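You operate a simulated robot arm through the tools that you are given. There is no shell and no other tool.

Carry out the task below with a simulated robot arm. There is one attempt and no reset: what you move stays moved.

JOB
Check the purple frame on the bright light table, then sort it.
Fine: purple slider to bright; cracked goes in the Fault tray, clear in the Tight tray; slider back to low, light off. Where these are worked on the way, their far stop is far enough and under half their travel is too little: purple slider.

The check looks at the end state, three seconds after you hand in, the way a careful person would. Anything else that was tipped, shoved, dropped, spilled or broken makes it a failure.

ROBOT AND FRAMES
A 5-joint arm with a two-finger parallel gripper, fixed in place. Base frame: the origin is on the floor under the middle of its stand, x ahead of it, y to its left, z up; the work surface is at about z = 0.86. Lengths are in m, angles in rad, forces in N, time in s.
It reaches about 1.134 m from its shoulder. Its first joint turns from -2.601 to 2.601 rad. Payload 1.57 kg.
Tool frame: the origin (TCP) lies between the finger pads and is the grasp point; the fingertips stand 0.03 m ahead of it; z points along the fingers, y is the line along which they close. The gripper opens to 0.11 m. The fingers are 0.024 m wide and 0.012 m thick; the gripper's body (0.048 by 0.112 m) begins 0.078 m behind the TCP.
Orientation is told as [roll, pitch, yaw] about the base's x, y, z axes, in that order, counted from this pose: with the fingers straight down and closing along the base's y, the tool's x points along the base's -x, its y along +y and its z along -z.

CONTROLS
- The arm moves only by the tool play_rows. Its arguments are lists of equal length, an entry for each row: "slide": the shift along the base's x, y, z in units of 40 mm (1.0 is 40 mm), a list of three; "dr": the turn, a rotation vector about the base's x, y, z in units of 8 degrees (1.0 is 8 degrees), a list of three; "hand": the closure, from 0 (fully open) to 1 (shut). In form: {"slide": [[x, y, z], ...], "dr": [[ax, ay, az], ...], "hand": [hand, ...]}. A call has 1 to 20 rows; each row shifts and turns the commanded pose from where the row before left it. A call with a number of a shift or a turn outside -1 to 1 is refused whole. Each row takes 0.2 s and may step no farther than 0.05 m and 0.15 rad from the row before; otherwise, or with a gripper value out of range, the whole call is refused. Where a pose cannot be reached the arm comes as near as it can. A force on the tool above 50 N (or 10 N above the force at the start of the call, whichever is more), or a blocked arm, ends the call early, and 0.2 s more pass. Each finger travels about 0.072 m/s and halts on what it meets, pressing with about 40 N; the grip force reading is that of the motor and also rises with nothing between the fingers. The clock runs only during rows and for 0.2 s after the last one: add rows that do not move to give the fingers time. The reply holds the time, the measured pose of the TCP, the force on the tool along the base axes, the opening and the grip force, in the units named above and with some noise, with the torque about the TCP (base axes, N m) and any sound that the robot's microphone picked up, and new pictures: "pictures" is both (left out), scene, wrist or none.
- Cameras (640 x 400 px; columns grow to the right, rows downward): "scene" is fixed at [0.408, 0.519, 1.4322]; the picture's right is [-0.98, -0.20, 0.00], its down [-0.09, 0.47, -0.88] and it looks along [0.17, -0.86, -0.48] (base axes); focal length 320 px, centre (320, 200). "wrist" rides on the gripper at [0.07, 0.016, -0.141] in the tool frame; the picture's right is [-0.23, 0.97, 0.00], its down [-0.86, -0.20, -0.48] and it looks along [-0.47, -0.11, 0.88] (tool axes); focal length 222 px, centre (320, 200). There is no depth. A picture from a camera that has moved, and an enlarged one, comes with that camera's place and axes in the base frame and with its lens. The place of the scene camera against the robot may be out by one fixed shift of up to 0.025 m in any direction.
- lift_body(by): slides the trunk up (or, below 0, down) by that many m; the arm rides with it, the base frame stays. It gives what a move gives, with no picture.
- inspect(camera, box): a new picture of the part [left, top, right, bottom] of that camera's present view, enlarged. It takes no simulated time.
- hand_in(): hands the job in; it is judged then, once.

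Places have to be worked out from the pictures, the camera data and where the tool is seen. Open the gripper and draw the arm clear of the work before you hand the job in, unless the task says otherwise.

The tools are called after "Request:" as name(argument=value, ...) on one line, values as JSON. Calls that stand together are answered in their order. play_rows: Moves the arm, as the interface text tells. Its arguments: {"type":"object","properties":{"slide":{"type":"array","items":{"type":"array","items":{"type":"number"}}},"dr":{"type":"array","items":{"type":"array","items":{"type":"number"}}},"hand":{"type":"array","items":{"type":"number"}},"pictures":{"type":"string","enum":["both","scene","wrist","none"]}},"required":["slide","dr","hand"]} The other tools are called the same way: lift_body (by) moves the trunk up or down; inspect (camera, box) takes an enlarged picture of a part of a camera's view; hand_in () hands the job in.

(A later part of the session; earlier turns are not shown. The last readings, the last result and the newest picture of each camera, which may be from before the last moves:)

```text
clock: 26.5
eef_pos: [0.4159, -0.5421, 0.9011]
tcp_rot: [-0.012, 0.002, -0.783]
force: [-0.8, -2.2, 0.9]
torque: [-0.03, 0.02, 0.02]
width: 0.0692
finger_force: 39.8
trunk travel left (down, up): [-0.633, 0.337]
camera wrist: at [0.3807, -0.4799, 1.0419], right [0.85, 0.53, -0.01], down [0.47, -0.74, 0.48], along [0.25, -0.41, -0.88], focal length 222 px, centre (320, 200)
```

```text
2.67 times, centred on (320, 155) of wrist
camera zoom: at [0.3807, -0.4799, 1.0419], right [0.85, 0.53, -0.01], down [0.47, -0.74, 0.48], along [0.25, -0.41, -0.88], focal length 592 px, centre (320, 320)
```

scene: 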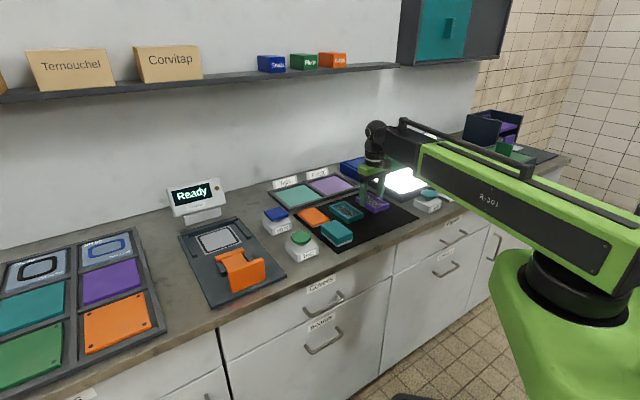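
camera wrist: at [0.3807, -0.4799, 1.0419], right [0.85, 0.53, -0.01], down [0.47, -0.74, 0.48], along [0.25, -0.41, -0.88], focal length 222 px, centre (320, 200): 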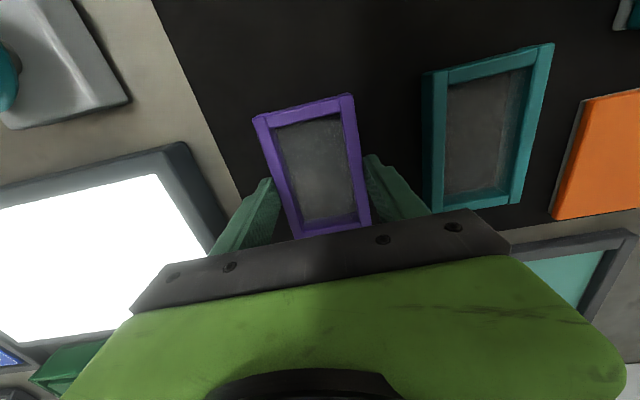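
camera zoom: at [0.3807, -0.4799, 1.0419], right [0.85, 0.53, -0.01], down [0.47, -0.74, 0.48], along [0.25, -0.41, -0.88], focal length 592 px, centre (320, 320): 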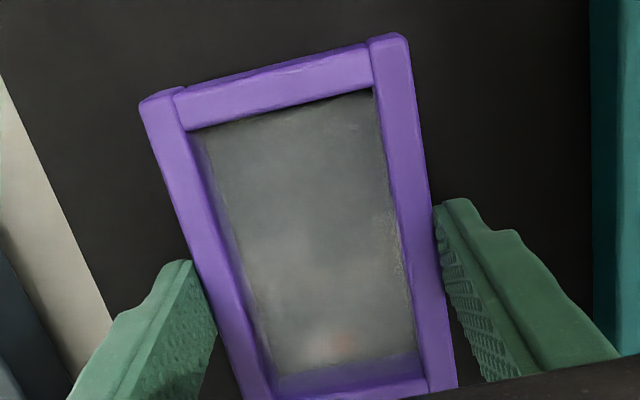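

Gripped firmly (width 0.069, 40 N). Lifting 0.09 m.

Request:
lift_body(by=0.09)

Request:
inspect(camera="scene", box=[300, 120, 460, 220])

Request:
inspect(camera="wrist", box=[0, 0, 640, 400])

```text
clock: 27.7
eef_pos: [0.4179, -0.542, 0.989]
tcp_rot: [-0.012, 0.001, -0.784]
force: [-0.1, -0.1, -0.5]
torque: [-0.01, 0.01, 0.0]
width: 0.0691
finger_force: 39.9
trunk travel left (down, up): [-0.723, 0.247]
```

```text
4.00 times, centred on (380, 170) of scene
camera zoom: at [0.408, 0.519, 1.4322], right [-0.98, -0.2, 0.0], down [-0.09, 0.47, -0.88], along [0.17, -0.86, -0.48], focal length 1282 px, centre (80, 320)
```

zoom: 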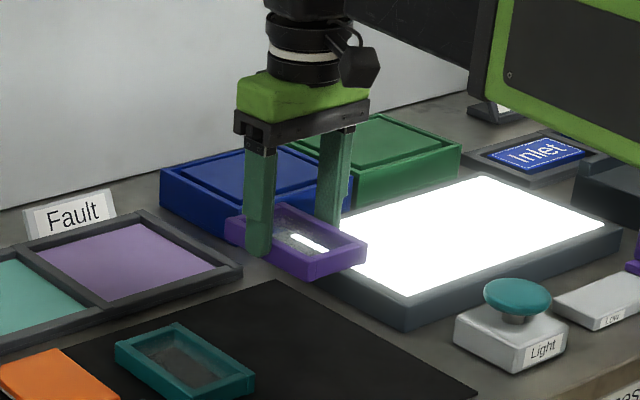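

```text
1.00 times, centred on (320, 200) of wrist (not enlarged: the box is as wide or as high as the picture)
camera zoom: at [0.3808, -0.48, 1.1318], right [0.85, 0.53, -0.01], down [0.47, -0.74, 0.48], along [0.24, -0.41, -0.88], focal length 222 px, centre (320, 200)
```

zoom: 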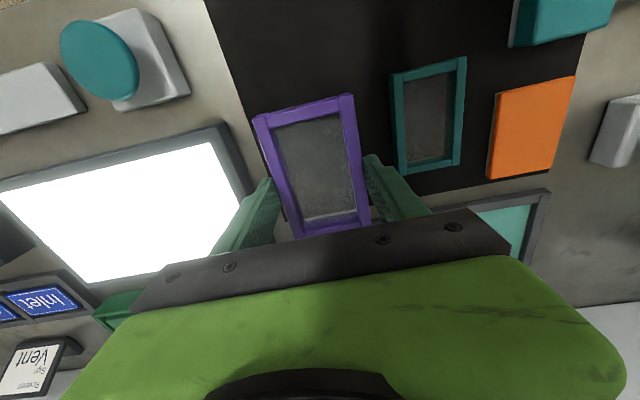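

The frame is held level. Before placing it I need the light table's height, so I'll enlarge its edges from the scene camera.

Request:
inspect(camera="scene", box=[376, 172, 424, 202])

Request:
inspect(camera="wrist", box=[140, 100, 300, 200])

```text
13.33 times, centred on (400, 187) of scene
camera zoom: at [0.408, 0.519, 1.4322], right [-0.98, -0.2, 0.0], down [-0.09, 0.47, -0.88], along [0.17, -0.86, -0.48], focal length 4273 px, centre (-747, 373)
```

zoom: 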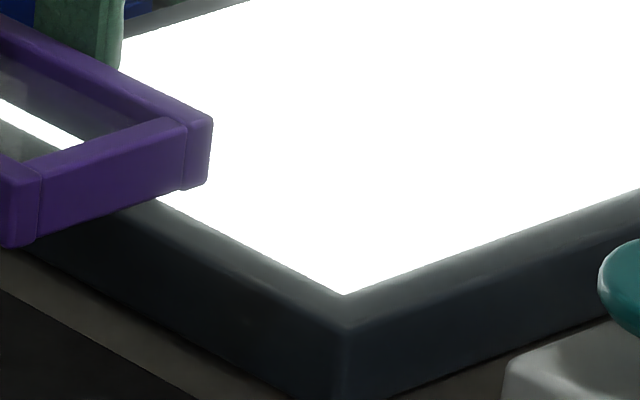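

```text
4.00 times, centred on (220, 150) of wrist
camera zoom: at [0.3808, -0.48, 1.1318], right [0.85, 0.53, -0.01], down [0.47, -0.74, 0.48], along [0.24, -0.41, -0.88], focal length 888 px, centre (720, 400)
```

zoom: 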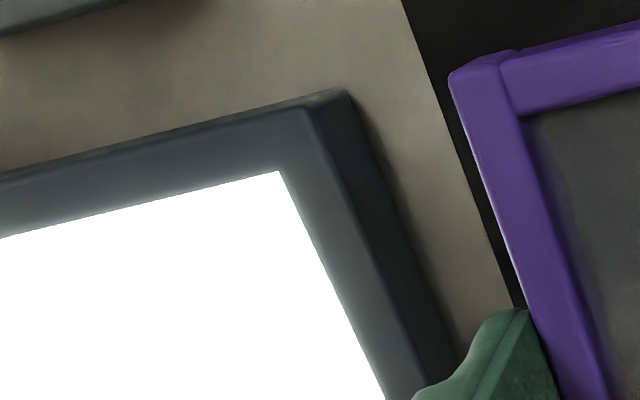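

The table's top corner triangulates to z ≈ 0.887. I'll carry the frame over the table centre (≈(0.25, −0.754)) at this height.

Request:
play_rows(slide=[[-0.35, -0.44, 0], [-0.7, -0.883, 0], [-0.7, -0.883, 0], [-0.7, -0.883, 0], [-0.7, -0.883, 0], [-0.7, -0.883, 0], [-0.35, -0.44, 0], [0, 0, 0], [0, 0, 0]], dr=[[0, 0, 0], [0, 0, 0], [0, 0, 0], [0, 0, 0], [0, 0, 0], [0, 0, 0], [0, 0, 0], [0, 0, 0], [0, 0, 0]], hand=[0.75, 0.75, 0.75, 0.75, 0.75, 0.75, 0.75, 0.75, 0.75])

Request:
inspect(camera="wrist", box=[200, 60, 440, 240])

```text
clock: 29.7
eef_pos: [0.2496, -0.7545, 0.99]
tcp_rot: [-0.013, 0.002, -0.784]
force: [-0.4, -0.1, -0.4]
torque: [-0.02, -0.04, 0.0]
width: 0.0693
finger_force: 39.9
trunk travel left (down, up): [-0.723, 0.247]
camera wrist: at [0.2142, -0.693, 1.1318], right [0.85, 0.53, -0.01], down [0.47, -0.74, 0.48], along [0.25, -0.41, -0.88], focal length 222 px, centre (320, 200)
```

scene: 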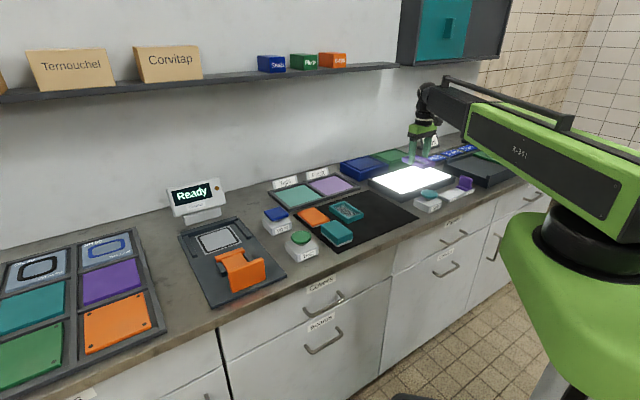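
wrist: 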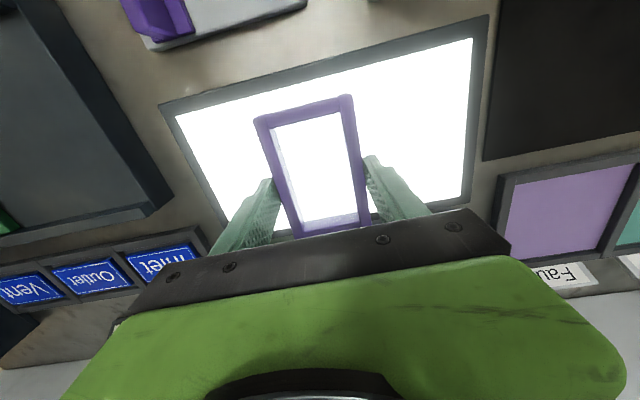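

```text
2.22 times, centred on (320, 150) of wrist
camera zoom: at [0.2142, -0.693, 1.1318], right [0.85, 0.53, -0.01], down [0.47, -0.74, 0.48], along [0.25, -0.41, -0.88], focal length 494 px, centre (320, 311)
```

zoom: 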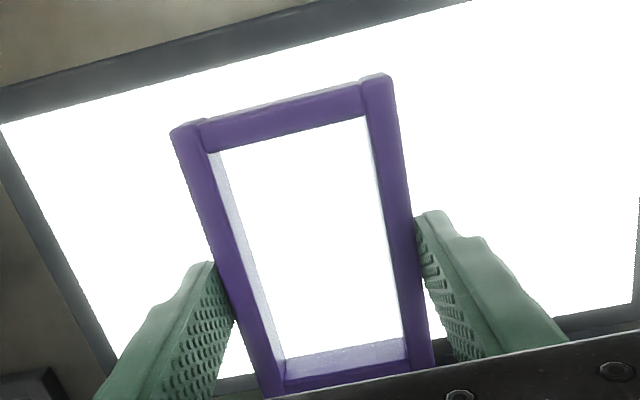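

The panel centre works out to about (0.267, −0.757), so I'll shift 14 mm toward the wall for centring, then lower to about 8 mm above the panel.

Request:
play_rows(slide=[[0.25, -0.25, 0], [0, 0, 0]], dr=[[0, 0, 0], [0, 0, 0]], hand=[0.75, 0.75], pictures="none")

Request:
lift_body(by=-0.054)

Request:
inspect(camera="wrist", box=[200, 60, 440, 240])

Request:
inspect(camera="scene", box=[370, 130, 470, 200])

```text
clock: 30.3
eef_pos: [0.2598, -0.7645, 0.99]
tcp_rot: [-0.014, 0.001, -0.783]
force: [0.3, -0.6, -1.9]
torque: [-0.01, 0.02, -0.02]
width: 0.0691
finger_force: 40.0
trunk travel left (down, up): [-0.723, 0.247]
```

```text
clock: 31.3
eef_pos: [0.2607, -0.7639, 0.9365]
tcp_rot: [-0.012, 0.003, -0.783]
force: [-0.2, -0.4, -0.2]
torque: [0.0, -0.02, -0.01]
width: 0.069
finger_force: 39.6
trunk travel left (down, up): [-0.669, 0.301]
```

```text
2.22 times, centred on (320, 150) of wrist
camera zoom: at [0.2238, -0.7025, 1.0778], right [0.85, 0.53, -0.01], down [0.47, -0.74, 0.48], along [0.25, -0.41, -0.88], focal length 494 px, centre (320, 311)
```

zoom: 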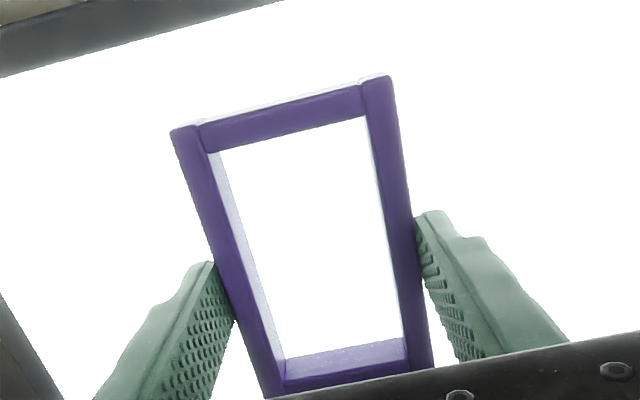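

```text
5.71 times, centred on (420, 165) of scene
camera zoom: at [0.408, 0.519, 1.4322], right [-0.98, -0.2, 0.0], down [-0.09, 0.47, -0.88], along [0.17, -0.86, -0.48], focal length 1831 px, centre (-251, 400)
```

zoom: 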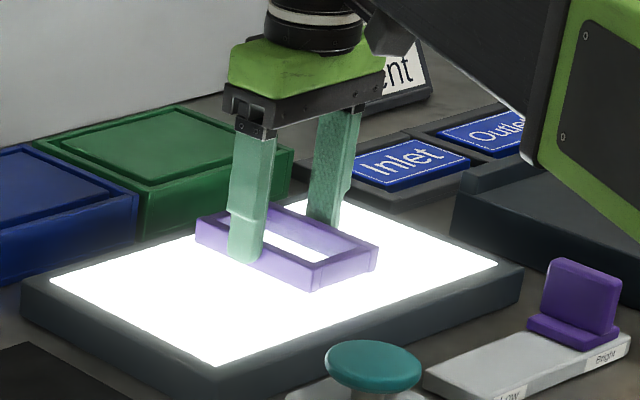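

No contact yet; the frame hovers slightly above the panel. I'll step down in small 4 mm moves watching the force.

Request:
lift_body(by=-0.004)

```text
clock: 31.8
eef_pos: [0.2595, -0.7649, 0.9328]
tcp_rot: [-0.013, 0.002, -0.784]
force: [0.2, -0.3, -1.7]
torque: [-0.01, -0.04, 0.0]
width: 0.0691
finger_force: 40.2
trunk travel left (down, up): [-0.665, 0.305]
```

Force is still zero within noise; another 3 mm.

Request:
lift_body(by=-0.003)

```text
clock: 32.3
eef_pos: [0.2594, -0.7644, 0.9291]
tcp_rot: [-0.012, 0.002, -0.783]
force: [-0.7, 0.6, -1.2]
torque: [-0.02, -0.01, -0.02]
width: 0.0688
finger_force: 40.2
trunk travel left (down, up): [-0.662, 0.308]
```

Still no contact; 2 mm more.

Request:
lift_body(by=-0.002)

```text
clock: 32.8
eef_pos: [0.259, -0.7641, 0.9273]
tcp_rot: [-0.013, 0.002, -0.784]
force: [0.2, -0.1, -0.2]
torque: [-0.02, 0.0, -0.03]
width: 0.0693
finger_force: 40.2
trunk travel left (down, up): [-0.66, 0.31]
```

Request:
inspect(camera="scene", box=[390, 145, 450, 185])

Request:
lift_body(by=-0.002)

```text
10.00 times, centred on (420, 165) of scene
camera zoom: at [0.408, 0.519, 1.4322], right [-0.98, -0.2, 0.0], down [-0.09, 0.47, -0.88], along [0.17, -0.86, -0.48], focal length 3204 px, centre (-680, 550)
```

zoom: 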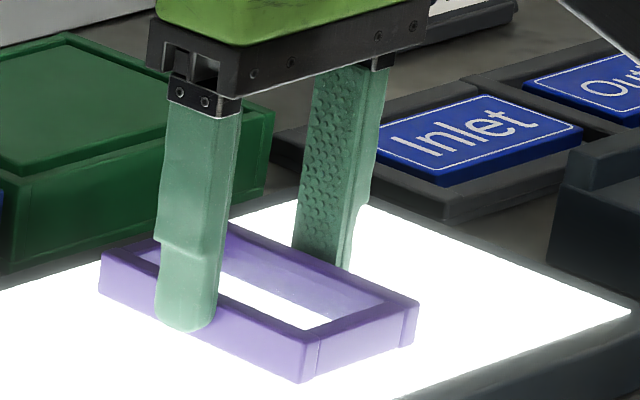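

```text
clock: 33.4
eef_pos: [0.2609, -0.764, 0.9266]
tcp_rot: [-0.012, 0.001, -0.785]
force: [1.0, -5.0, 17.5]
torque: [0.51, -0.14, -0.08]
width: 0.069
finger_force: 40.0
trunk travel left (down, up): [-0.658, 0.312]
```

Contact reached (Fz ≈ 17 N) at TCP 0.9266. I'll ease up 1 mm and open the fingers to leave the frame resting on the lit panel.

Request:
lift_body(by=0.001)

Request:
play_rows(slide=[[0, 0, 0], [0, 0, 0], [0, 0, 0], [0, 0, 0]], dr=[[0, 0, 0], [0, 0, 0], [0, 0, 0], [0, 0, 0]], hand=[0.3, 0.15, 0.1, 0.1])

Request:
inspect(camera="wrist", box=[240, 80, 400, 240])

Request:
inspect(camera="scene", box=[390, 145, 450, 185])

```text
clock: 33.9
eef_pos: [0.2596, -0.7641, 0.9263]
tcp_rot: [-0.011, 0.002, -0.783]
force: [-0.5, 0.8, 3.5]
torque: [-0.04, -0.27, 0.04]
width: 0.0691
finger_force: 40.1
trunk travel left (down, up): [-0.659, 0.311]
```

```text
clock: 34.9
eef_pos: [0.2597, -0.7653, 0.9259]
tcp_rot: [-0.012, 0.002, -0.784]
force: [0.6, -0.1, 0.1]
torque: [0.02, -0.01, -0.03]
width: 0.0991
finger_force: 0.0
trunk travel left (down, up): [-0.659, 0.311]
camera wrist: at [0.2237, -0.7026, 1.0678], right [0.85, 0.53, -0.01], down [0.47, -0.74, 0.48], along [0.25, -0.41, -0.88], focal length 222 px, centre (320, 200)
```

scene: 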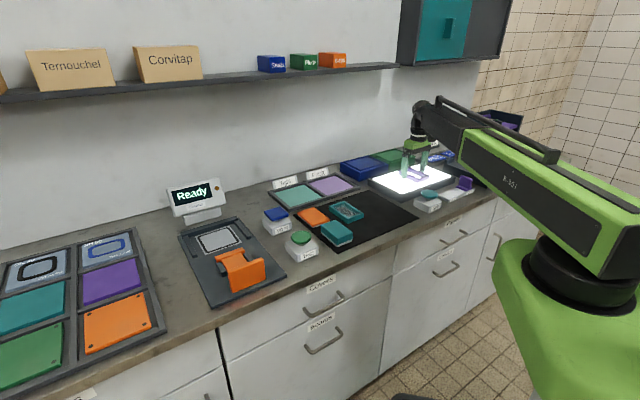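
wrist: 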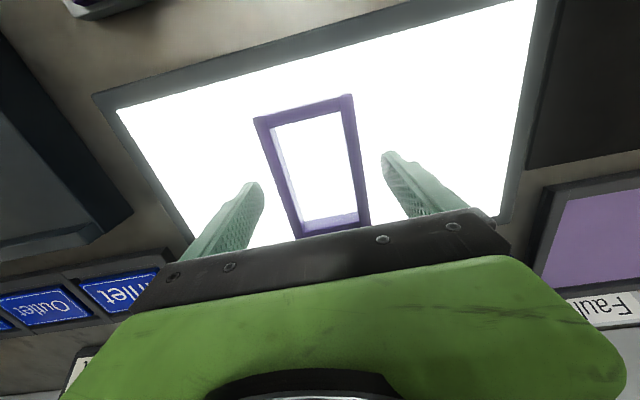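

```text
2.50 times, centred on (320, 160) of wrist
camera zoom: at [0.2237, -0.7026, 1.0678], right [0.85, 0.53, -0.01], down [0.47, -0.74, 0.48], along [0.25, -0.41, -0.88], focal length 555 px, centre (320, 300)
```

zoom: 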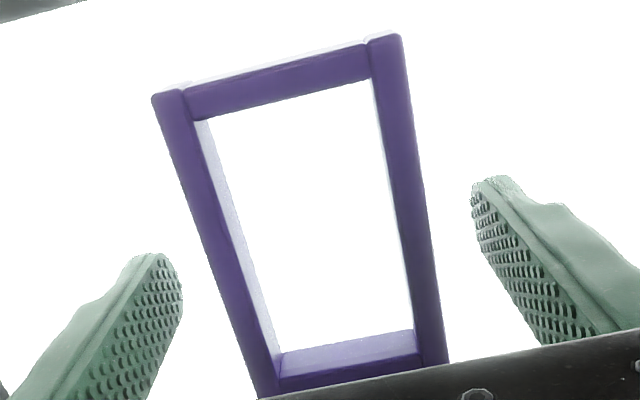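

```text
10.00 times, centred on (420, 165) of scene
camera zoom: at [0.408, 0.519, 1.4322], right [-0.98, -0.2, 0.0], down [-0.09, 0.47, -0.88], along [0.17, -0.86, -0.48], focal length 3204 px, centre (-680, 550)
```

zoom: 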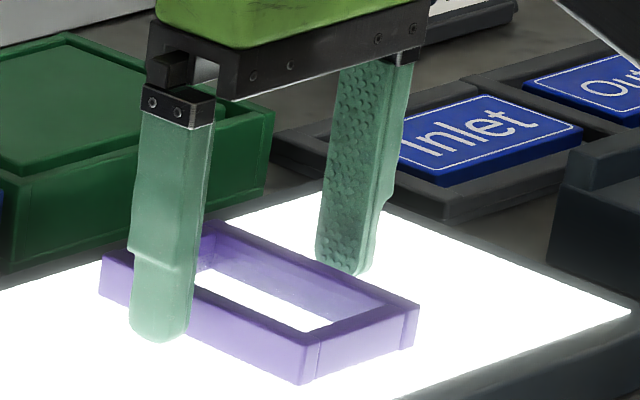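

The frame rests on the lit panel and so far the pane looks plain white. I'll raise clear by 0.08 m and look at the whole pane without fingers in the way.

Request:
lift_body(by=0.08)

Request:
inspect(camera="wrist", box=[260, 80, 380, 220])

Request:
inspect(camera="scene", box=[395, 155, 443, 185])

```text
clock: 36.0
eef_pos: [0.2589, -0.7635, 1.0073]
tcp_rot: [-0.011, 0.002, -0.783]
force: [-0.6, -0.5, 0.2]
torque: [-0.02, 0.0, 0.0]
width: 0.0988
finger_force: 0.0
trunk travel left (down, up): [-0.739, 0.231]
```

```text
2.86 times, centred on (320, 150) of wrist
camera zoom: at [0.2237, -0.7026, 1.1478], right [0.85, 0.53, -0.01], down [0.47, -0.74, 0.48], along [0.25, -0.41, -0.88], focal length 635 px, centre (320, 343)
```

zoom: 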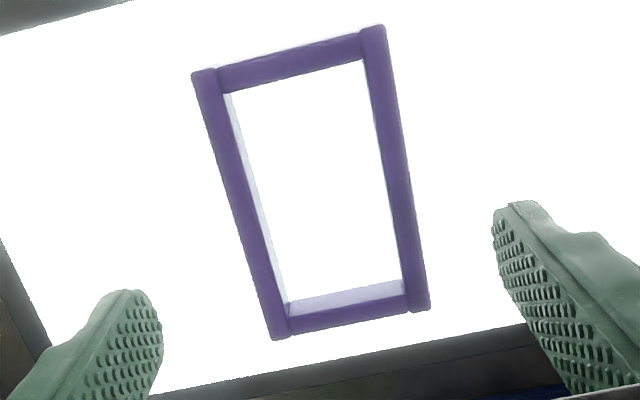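

```text
13.33 times, centred on (419, 170) of scene
camera zoom: at [0.408, 0.519, 1.4322], right [-0.98, -0.2, 0.0], down [-0.09, 0.47, -0.88], along [0.17, -0.86, -0.48], focal length 4273 px, centre (-1000, 600)
```

zoom: 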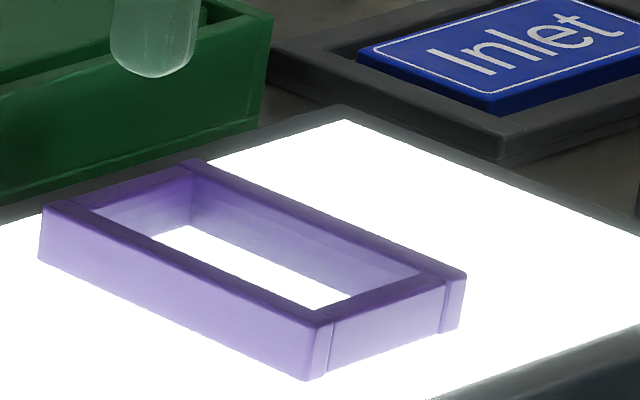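

The pane appears uniformly white. I'll zoom in much more on the pane itself to look for any faint crack lines.

Request:
inspect(camera="wrist", box=[284, 98, 356, 143])

Request:
inspect(camera="wrist", box=[284, 143, 356, 188])

Request:
inspect(camera="scene", box=[402, 168, 426, 183])

```text
8.89 times, centred on (320, 120) of wrist
camera zoom: at [0.2237, -0.7026, 1.1478], right [0.85, 0.53, -0.01], down [0.47, -0.74, 0.48], along [0.25, -0.41, -0.88], focal length 1974 px, centre (320, 907)
```

zoom: 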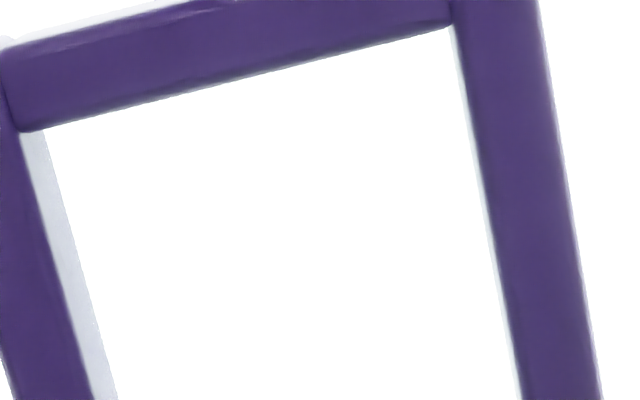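

```text
8.89 times, centred on (320, 166) of wrist
camera zoom: at [0.2237, -0.7026, 1.1478], right [0.85, 0.53, -0.01], down [0.47, -0.74, 0.48], along [0.25, -0.41, -0.88], focal length 1974 px, centre (320, 507)
```

zoom: 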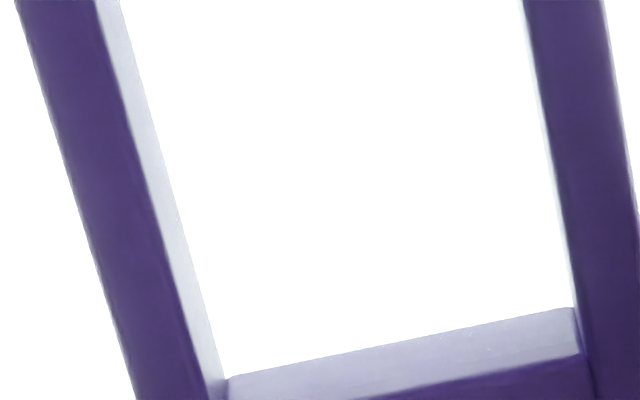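

```text
16.00 times, centred on (414, 176) of scene
camera zoom: at [0.408, 0.519, 1.4322], right [-0.98, -0.2, 0.0], down [-0.09, 0.47, -0.88], along [0.17, -0.86, -0.48], focal length 5127 px, centre (-1184, 592)
```

zoom: 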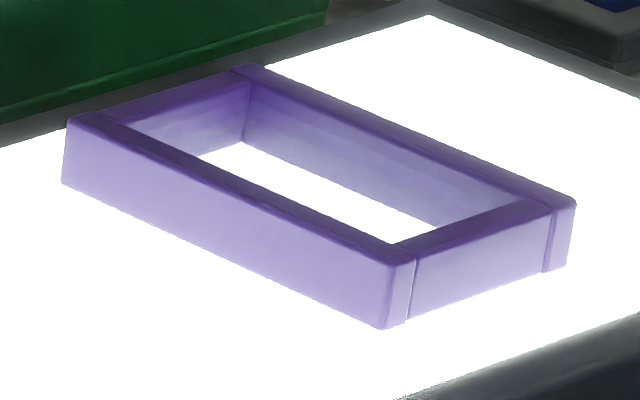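

No crack line shows in this view. To be careful, I'll shift the camera to look straight down on the pane, wait a moment and take fresh pictures.

Request:
play_rows(slide=[[0.45, -0.75, 0], [0.45, -0.75, 0], [0, 0, 0], [0, 0, 0], [0, 0, 0]], dr=[[0, 0, 0], [0, 0, 0], [0, 0, 0], [0, 0, 0], [0, 0, 0]], hand=[0.1, 0.1, 0.1, 0.1, 0.1])

Request:
inspect(camera="wrist", box=[256, 10, 384, 130])

Request:
inspect(camera="scene", box=[395, 155, 443, 185])

```text
clock: 37.2
eef_pos: [0.2955, -0.8241, 1.006]
tcp_rot: [-0.012, 0.002, -0.783]
force: [-0.5, 0.0, 0.5]
torque: [0.01, 0.01, 0.0]
width: 0.099
finger_force: 0.1
trunk travel left (down, up): [-0.739, 0.231]
camera wrist: at [0.2588, -0.7624, 1.1478], right [0.85, 0.53, -0.01], down [0.47, -0.74, 0.48], along [0.25, -0.41, -0.88], focal length 222 px, centre (320, 200)
```

scene: 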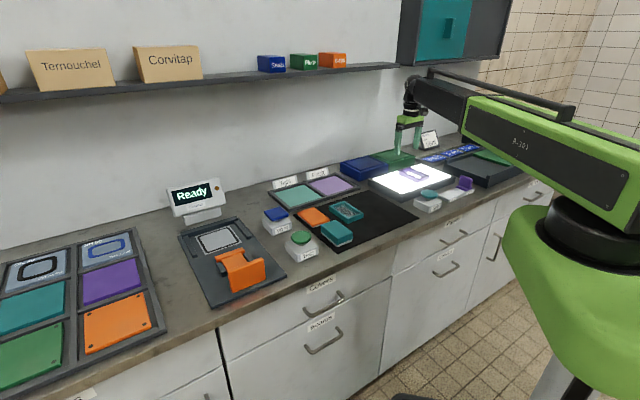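
wrist: 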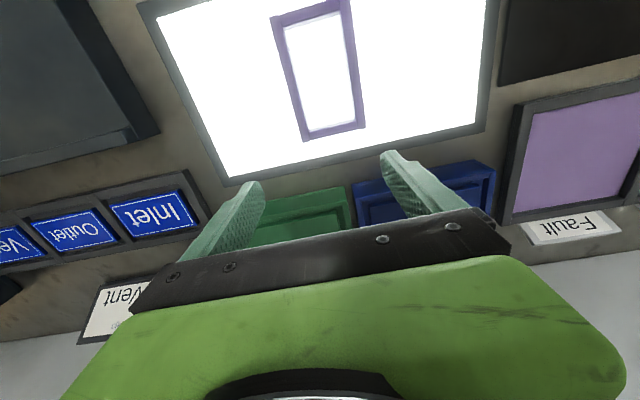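

```text
3.33 times, centred on (320, 70) of wrist
camera zoom: at [0.2588, -0.7624, 1.1478], right [0.85, 0.53, -0.01], down [0.47, -0.74, 0.48], along [0.25, -0.41, -0.88], focal length 740 px, centre (320, 633)
```

zoom: 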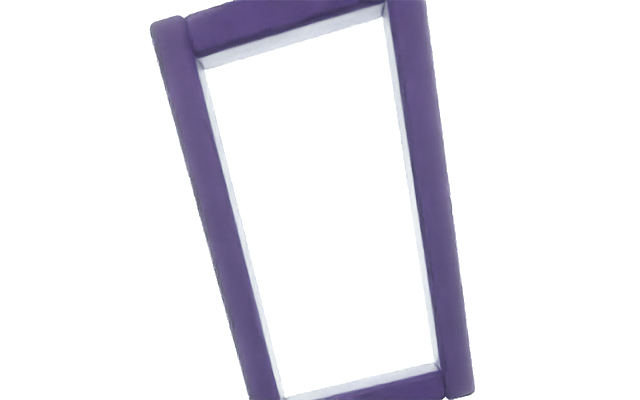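

```text
13.33 times, centred on (419, 170) of scene
camera zoom: at [0.408, 0.519, 1.4322], right [-0.98, -0.2, 0.0], down [-0.09, 0.47, -0.88], along [0.17, -0.86, -0.48], focal length 4273 px, centre (-1000, 600)
```

zoom: 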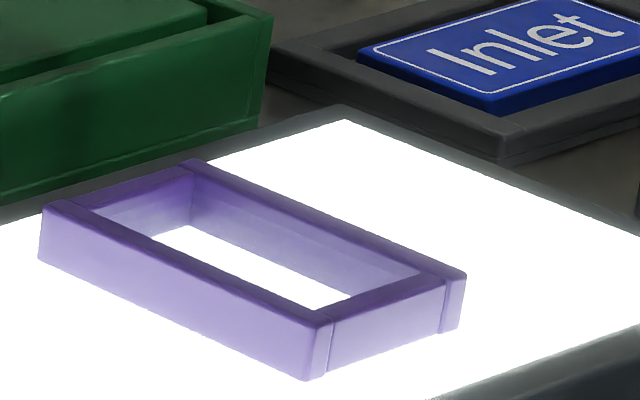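

From straight above, too, the pane is evenly white with no lines: the purple frame is clear, so it goes in the Tight tray. I'll move back over the frame and lower to the same pose at which I released it.

Request:
play_rows(slide=[[-0.45, 0.745, 0], [-0.45, 0.745, 0], [0, 0, 0], [0, 0, 0]], dr=[[0, 0, 0], [0, 0, 0], [0, 0, 0], [0, 0, 0]], hand=[0.1, 0.1, 0.1, 0.1], pictures="wrist")

Request:
inspect(camera="wrist", box=[240, 80, 400, 240])

```text
clock: 38.2
eef_pos: [0.2585, -0.764, 1.0055]
tcp_rot: [-0.012, 0.003, -0.785]
force: [0.6, -0.1, 0.4]
torque: [0.0, 0.03, -0.01]
width: 0.099
finger_force: 0.1
trunk travel left (down, up): [-0.739, 0.231]
camera wrist: at [0.2229, -0.7039, 1.1478], right [0.85, 0.53, -0.01], down [0.47, -0.74, 0.48], along [0.25, -0.41, -0.88], focal length 222 px, centre (320, 200)
```

wrist: 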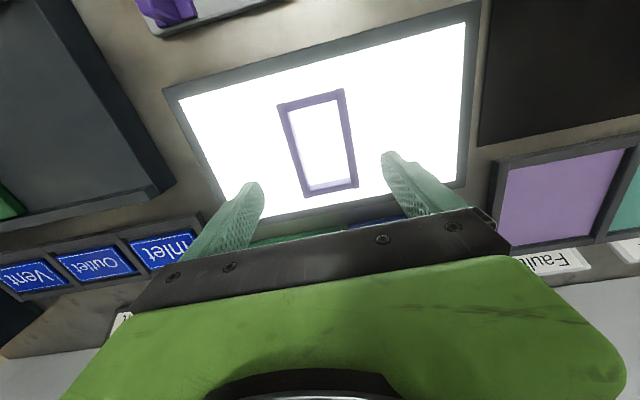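

```text
2.50 times, centred on (320, 160) of wrist
camera zoom: at [0.2229, -0.7039, 1.1478], right [0.85, 0.53, -0.01], down [0.47, -0.74, 0.48], along [0.25, -0.41, -0.88], focal length 555 px, centre (320, 300)
```

zoom: 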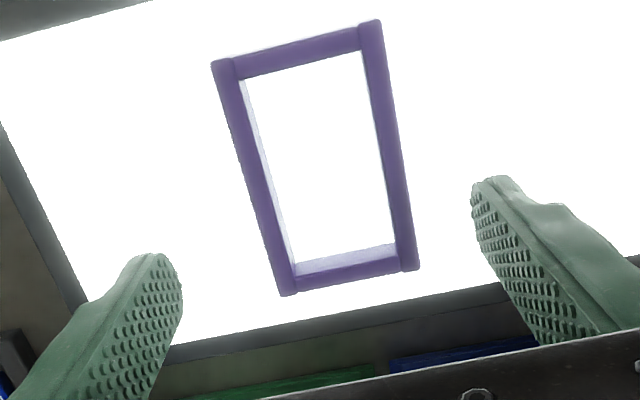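

Lowering back to the grasp height and closing on the frame.

Request:
lift_body(by=-0.079)

Request:
play_rows(slide=[[0, 0, 0], [0, 0, 0], [0, 0, 0], [0, 0, 0], [0, 0, 0]], dr=[[0, 0, 0], [0, 0, 0], [0, 0, 0], [0, 0, 0], [0, 0, 0]], hand=[0.2, 0.4, 0.6, 0.75, 0.75])

```text
clock: 39.4
eef_pos: [0.2593, -0.7657, 0.9279]
tcp_rot: [-0.013, 0.001, -0.782]
force: [0.4, 0.4, -0.5]
torque: [0.01, 0.02, 0.0]
width: 0.099
finger_force: 0.0
trunk travel left (down, up): [-0.66, 0.31]
```

```text
clock: 40.6
eef_pos: [0.2592, -0.7654, 0.9274]
tcp_rot: [-0.012, 0.001, -0.783]
force: [0.1, 0.6, 1.5]
torque: [0.1, 0.0, 0.02]
width: 0.0689
finger_force: 40.0
trunk travel left (down, up): [-0.66, 0.31]
camera wrist: at [0.223, -0.7039, 1.0689], right [0.85, 0.53, -0.01], down [0.47, -0.74, 0.48], along [0.25, -0.41, -0.88], focal length 222 px, centre (320, 200)
```

scene: 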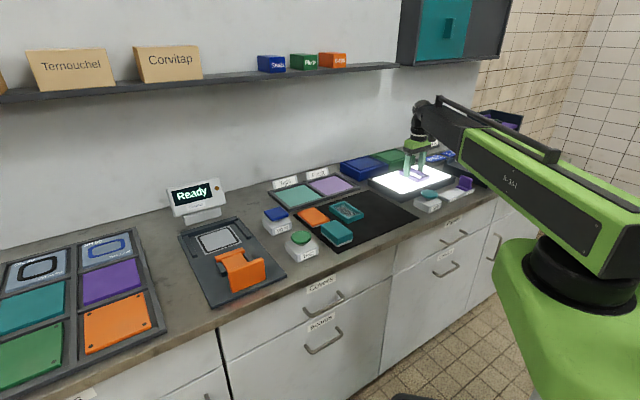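
wrist: 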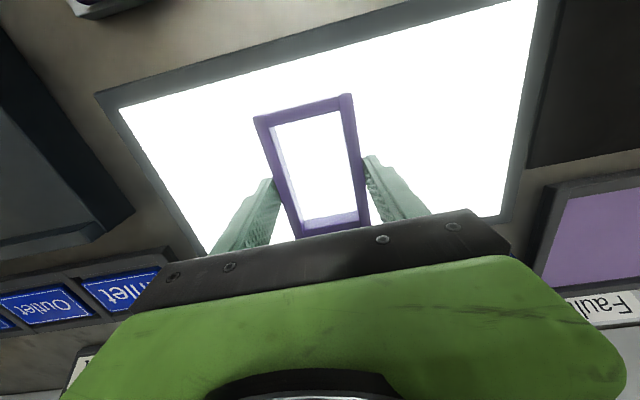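

The frame is gripped again. Lifting 0.1 m before carrying it to the trays.

Request:
lift_body(by=0.1)

Request:
play_rows(slide=[[0.5, 0.24, 0], [1, 0.48, 0], [1, 0.48, 0], [1, 0.48, 0], [1, 0.48, 0], [1, 0.48, 0], [0.5, 0.24, 0], [0, 0, 0], [0, 0, 0]], dr=[[0, 0, 0], [0, 0, 0], [0, 0, 0], [0, 0, 0], [0, 0, 0], [0, 0, 0], [0, 0, 0], [0, 0, 0], [0, 0, 0]], hand=[0.75, 0.75, 0.75, 0.75, 0.75, 0.75, 0.75, 0.75, 0.75])

```text
clock: 41.9
eef_pos: [0.2594, -0.7657, 1.0265]
tcp_rot: [-0.012, 0.0, -0.785]
force: [-0.1, -1.1, -0.9]
torque: [0.0, -0.03, 0.03]
width: 0.0688
finger_force: 39.5
trunk travel left (down, up): [-0.76, 0.21]
```

```text
clock: 43.9
eef_pos: [0.4982, -0.6529, 1.0268]
tcp_rot: [-0.013, 0.003, -0.784]
force: [0.2, -0.3, -1.7]
torque: [-0.01, 0.0, 0.04]
width: 0.069
finger_force: 40.4
trunk travel left (down, up): [-0.76, 0.21]
camera wrist: at [0.4622, -0.5905, 1.1688], right [0.85, 0.53, -0.01], down [0.47, -0.74, 0.48], along [0.24, -0.41, -0.88], focal length 222 px, centre (320, 200)
```

scene: 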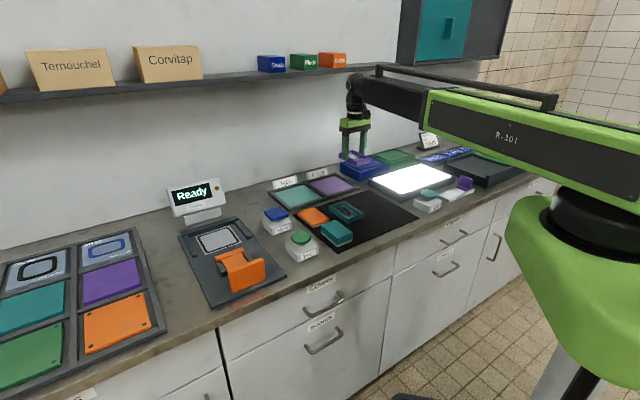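
wrist: 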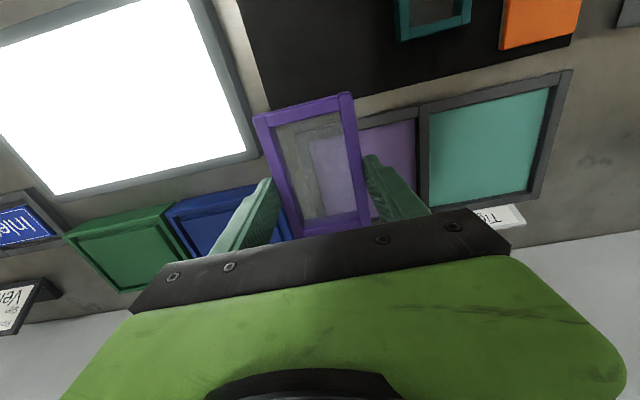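

Through the pane I see the tray cleanly, with no cracks. The Tight tray's teal floor computes to centre (0.697, −0.550), about 0.14 × 0.14 m inside. Carrying the frame there at height.

Request:
play_rows(slide=[[0.5, 0.26, 0], [0.9, 0.465, 0], [0.9, 0.465, 0], [0.9, 0.465, 0], [0.9, 0.465, 0], [0.5, 0.26, 0], [0.375, 0.195, 0], [0, 0, 0], [0, 0, 0]], dr=[[0, 0, 0], [0, 0, 0], [0, 0, 0], [0, 0, 0], [0, 0, 0], [0, 0, 0], [0, 0, 0], [0, 0, 0], [0, 0, 0]], hand=[0.75, 0.75, 0.75, 0.75, 0.75, 0.75, 0.75, 0.75, 0.75])

Request:
inspect(camera="wrist", box=[160, 40, 480, 240])

Request:
inspect(camera="scene", box=[240, 100, 400, 230])

```text
clock: 45.9
eef_pos: [0.6977, -0.5475, 1.0259]
tcp_rot: [-0.011, 0.001, -0.783]
force: [0.4, 0.9, -1.6]
torque: [0.0, 0.01, 0.02]
width: 0.069
finger_force: 39.6
trunk travel left (down, up): [-0.76, 0.21]
camera wrist: at [0.6625, -0.486, 1.1688], right [0.85, 0.53, -0.01], down [0.47, -0.74, 0.48], along [0.24, -0.41, -0.88], focal length 222 px, centre (320, 200)
```

scene: 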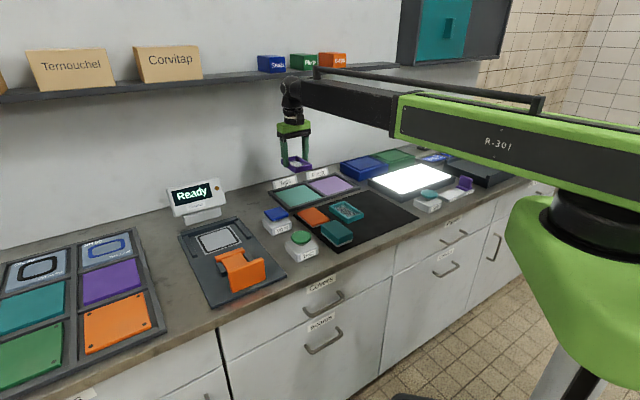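
wrist: 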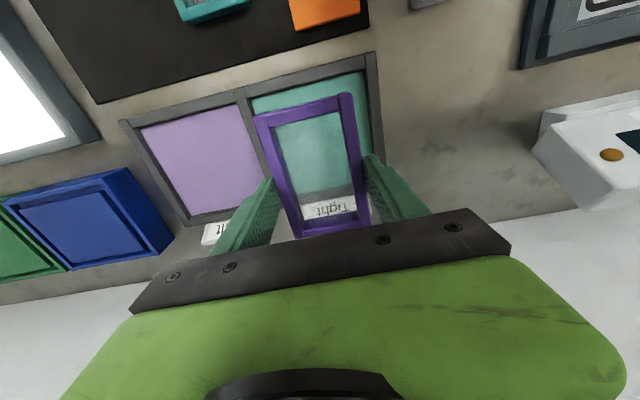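

```text
2.00 times, centred on (320, 140) of wrist
camera zoom: at [0.6625, -0.486, 1.1688], right [0.85, 0.53, -0.01], down [0.47, -0.74, 0.48], along [0.24, -0.41, -0.88], focal length 444 px, centre (320, 320)
```

zoom: 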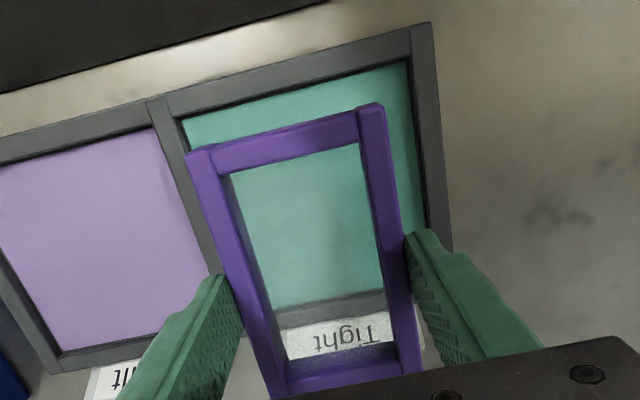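

```text
3.08 times, centred on (320, 165) of scene
camera zoom: at [0.408, 0.519, 1.4322], right [-0.98, -0.2, 0.0], down [-0.09, 0.47, -0.88], along [0.17, -0.86, -0.48], focal length 986 px, centre (320, 308)
```

zoom: 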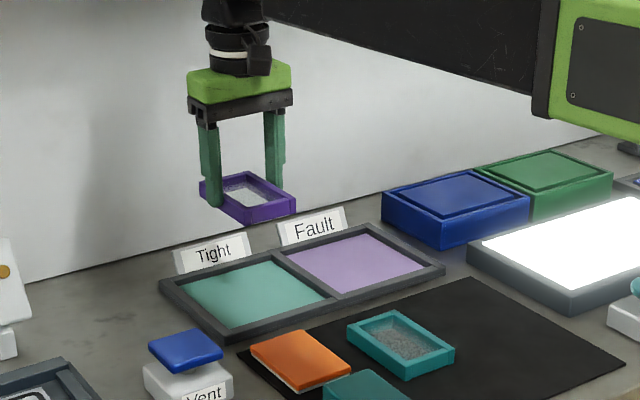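

The frame is over the Tight tray's centre within a few mm. I'll trim slightly and lower to about 10 mm above its floor.

Request:
play_rows(slide=[[-0.01, -0.08, 0], [0, 0, 0]], dr=[[0, 0, 0], [0, 0, 0]], hand=[0.75, 0.75], pictures="none")

Request:
lift_body(by=-0.1)

Request:
inspect(camera="wrist", box=[160, 40, 480, 240])

Request:
inspect(camera="scene", box=[260, 150, 360, 225])

```text
clock: 46.5
eef_pos: [0.6974, -0.5515, 1.0265]
tcp_rot: [-0.013, 0.002, -0.783]
force: [-0.1, -0.3, -0.8]
torque: [0.0, 0.02, -0.04]
width: 0.0689
finger_force: 40.4
trunk travel left (down, up): [-0.76, 0.21]
```

```text
clock: 47.9
eef_pos: [0.6988, -0.5515, 0.9265]
tcp_rot: [-0.013, 0.002, -0.784]
force: [0.7, -0.7, -0.4]
torque: [0.01, 0.01, 0.02]
width: 0.069
finger_force: 40.2
trunk travel left (down, up): [-0.66, 0.31]
```

```text
2.00 times, centred on (320, 140) of wrist
camera zoom: at [0.6623, -0.489, 1.0688], right [0.85, 0.53, -0.01], down [0.47, -0.74, 0.48], along [0.24, -0.41, -0.88], focal length 444 px, centre (320, 320)
```

zoom: 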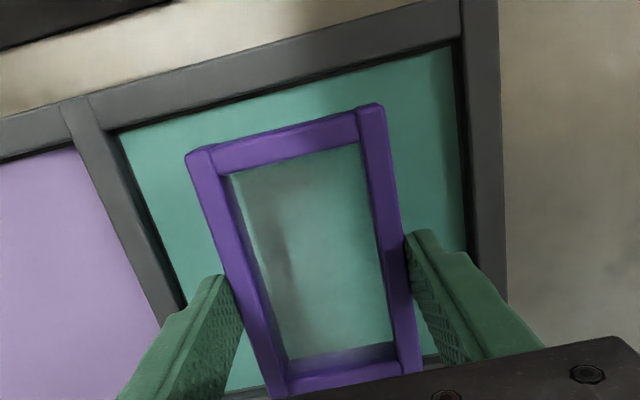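

```text
5.33 times, centred on (310, 188) of scene
camera zoom: at [0.408, 0.519, 1.4322], right [-0.98, -0.2, 0.0], down [-0.09, 0.47, -0.88], along [0.17, -0.86, -0.48], focal length 1709 px, centre (373, 267)
```

zoom: 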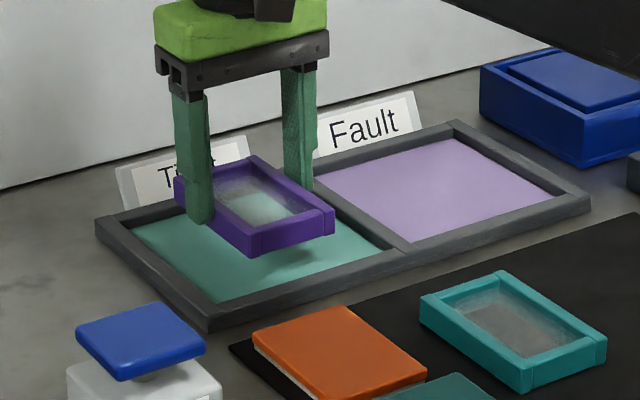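

Well centred in the Tight tray. Lowering 16 mm, then small steps until contact.

Request:
lift_body(by=-0.016)

Request:
inspect(camera="scene", box=[260, 150, 360, 225])

```text
clock: 48.5
eef_pos: [0.6982, -0.55, 0.9115]
tcp_rot: [-0.011, 0.003, -0.782]
force: [-0.7, 0.1, -0.4]
torque: [0.01, -0.04, 0.0]
width: 0.0693
finger_force: 40.0
trunk travel left (down, up): [-0.644, 0.326]
```

```text
5.33 times, centred on (310, 188) of scene
camera zoom: at [0.408, 0.519, 1.4322], right [-0.98, -0.2, 0.0], down [-0.09, 0.47, -0.88], along [0.17, -0.86, -0.48], focal length 1709 px, centre (373, 267)
```

zoom: 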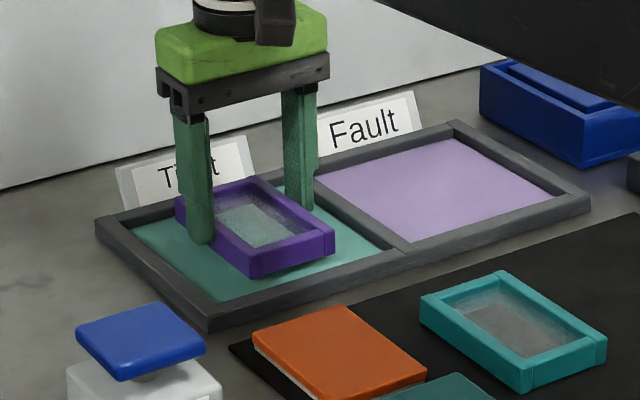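

Still free of contact; 3 mm more.

Request:
lift_body(by=-0.003)

```text
clock: 49.0
eef_pos: [0.6979, -0.5505, 0.909]
tcp_rot: [-0.014, 0.001, -0.784]
force: [-0.4, 0.0, -0.9]
torque: [-0.02, 0.01, -0.03]
width: 0.0689
finger_force: 39.7
trunk travel left (down, up): [-0.641, 0.329]
```

No contact yet; 2 mm more.

Request:
lift_body(by=-0.002)

```text
clock: 49.5
eef_pos: [0.6978, -0.5507, 0.9065]
tcp_rot: [-0.013, 0.002, -0.784]
force: [-0.2, -0.5, -1.1]
torque: [-0.01, -0.02, 0.0]
width: 0.0692
finger_force: 39.8
trunk travel left (down, up): [-0.639, 0.331]
```

Again 2 mm.

Request:
lift_body(by=-0.002)

```text
clock: 50.0
eef_pos: [0.6981, -0.5511, 0.9044]
tcp_rot: [-0.013, 0.002, -0.783]
force: [0.5, 0.2, -0.2]
torque: [-0.01, -0.03, -0.02]
width: 0.069
finger_force: 40.2
trunk travel left (down, up): [-0.637, 0.333]
```

Very near the floor by my estimate; 1.5 mm more.

Request:
lift_body(by=-0.0015)

```text
clock: 50.6
eef_pos: [0.6976, -0.5503, 0.9025]
tcp_rot: [-0.01, 0.0, -0.783]
force: [2.4, -1.8, 9.5]
torque: [0.34, -0.14, -0.06]
width: 0.069
finger_force: 39.5
trunk travel left (down, up): [-0.636, 0.334]
```

Contact (≈10 N). Opening the fingers modestly (to ~0.085 m) so they stay inside the tray's rim.

Request:
play_rows(slide=[[0, 0, 0], [0, 0, 0], [0, 0, 0], [0, 0, 0]], dr=[[0, 0, 0], [0, 0, 0], [0, 0, 0], [0, 0, 0]], hand=[0.32, 0.25, 0.22, 0.22])

Request:
inspect(camera="scene", box=[260, 150, 360, 225])

Request:
inspect(camera="wrist", box=[160, 40, 480, 240])

```text
clock: 51.6
eef_pos: [0.6975, -0.5495, 0.9024]
tcp_rot: [-0.012, 0.003, -0.783]
force: [0.6, 0.3, 0.0]
torque: [0.02, 0.0, 0.0]
width: 0.0858
finger_force: 0.1
trunk travel left (down, up): [-0.636, 0.334]
camera wrist: at [0.6622, -0.489, 1.0443], right [0.85, 0.53, -0.01], down [0.47, -0.74, 0.48], along [0.25, -0.41, -0.88], focal length 222 px, centre (320, 200)
```

scene: 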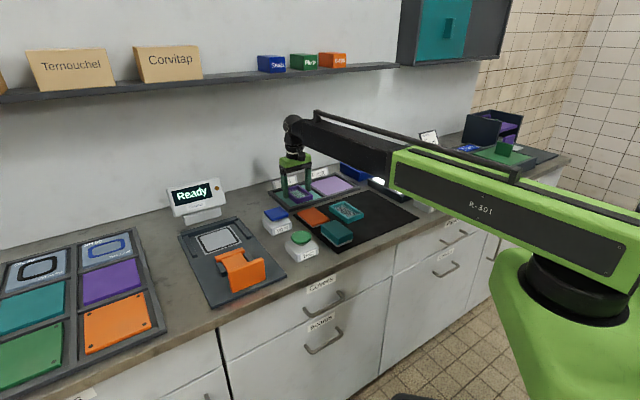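
wrist: 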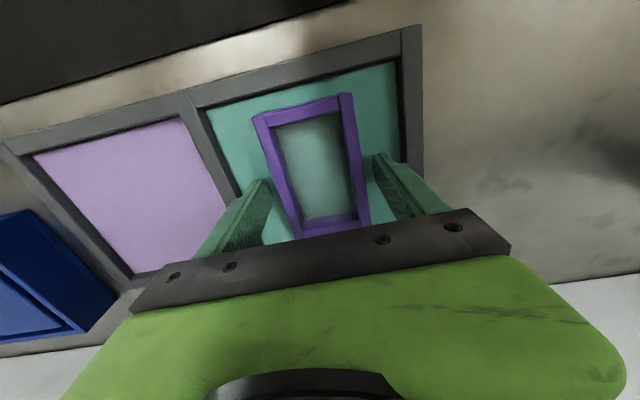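

```text
5.33 times, centred on (310, 188) of scene
camera zoom: at [0.408, 0.519, 1.4322], right [-0.98, -0.2, 0.0], down [-0.09, 0.47, -0.88], along [0.17, -0.86, -0.48], focal length 1709 px, centre (373, 267)
```

zoom: 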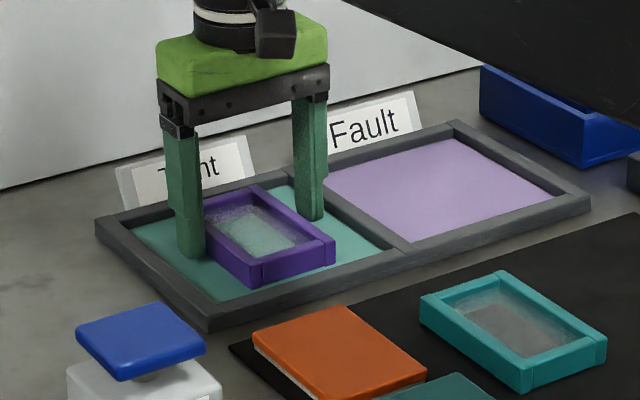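

```text
2.00 times, centred on (320, 140) of wrist
camera zoom: at [0.6622, -0.489, 1.0443], right [0.85, 0.53, -0.01], down [0.47, -0.74, 0.48], along [0.25, -0.41, -0.88], focal length 444 px, centre (320, 320)
```

zoom: 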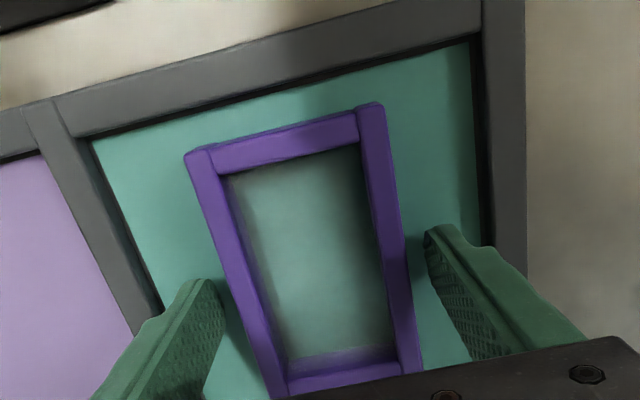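

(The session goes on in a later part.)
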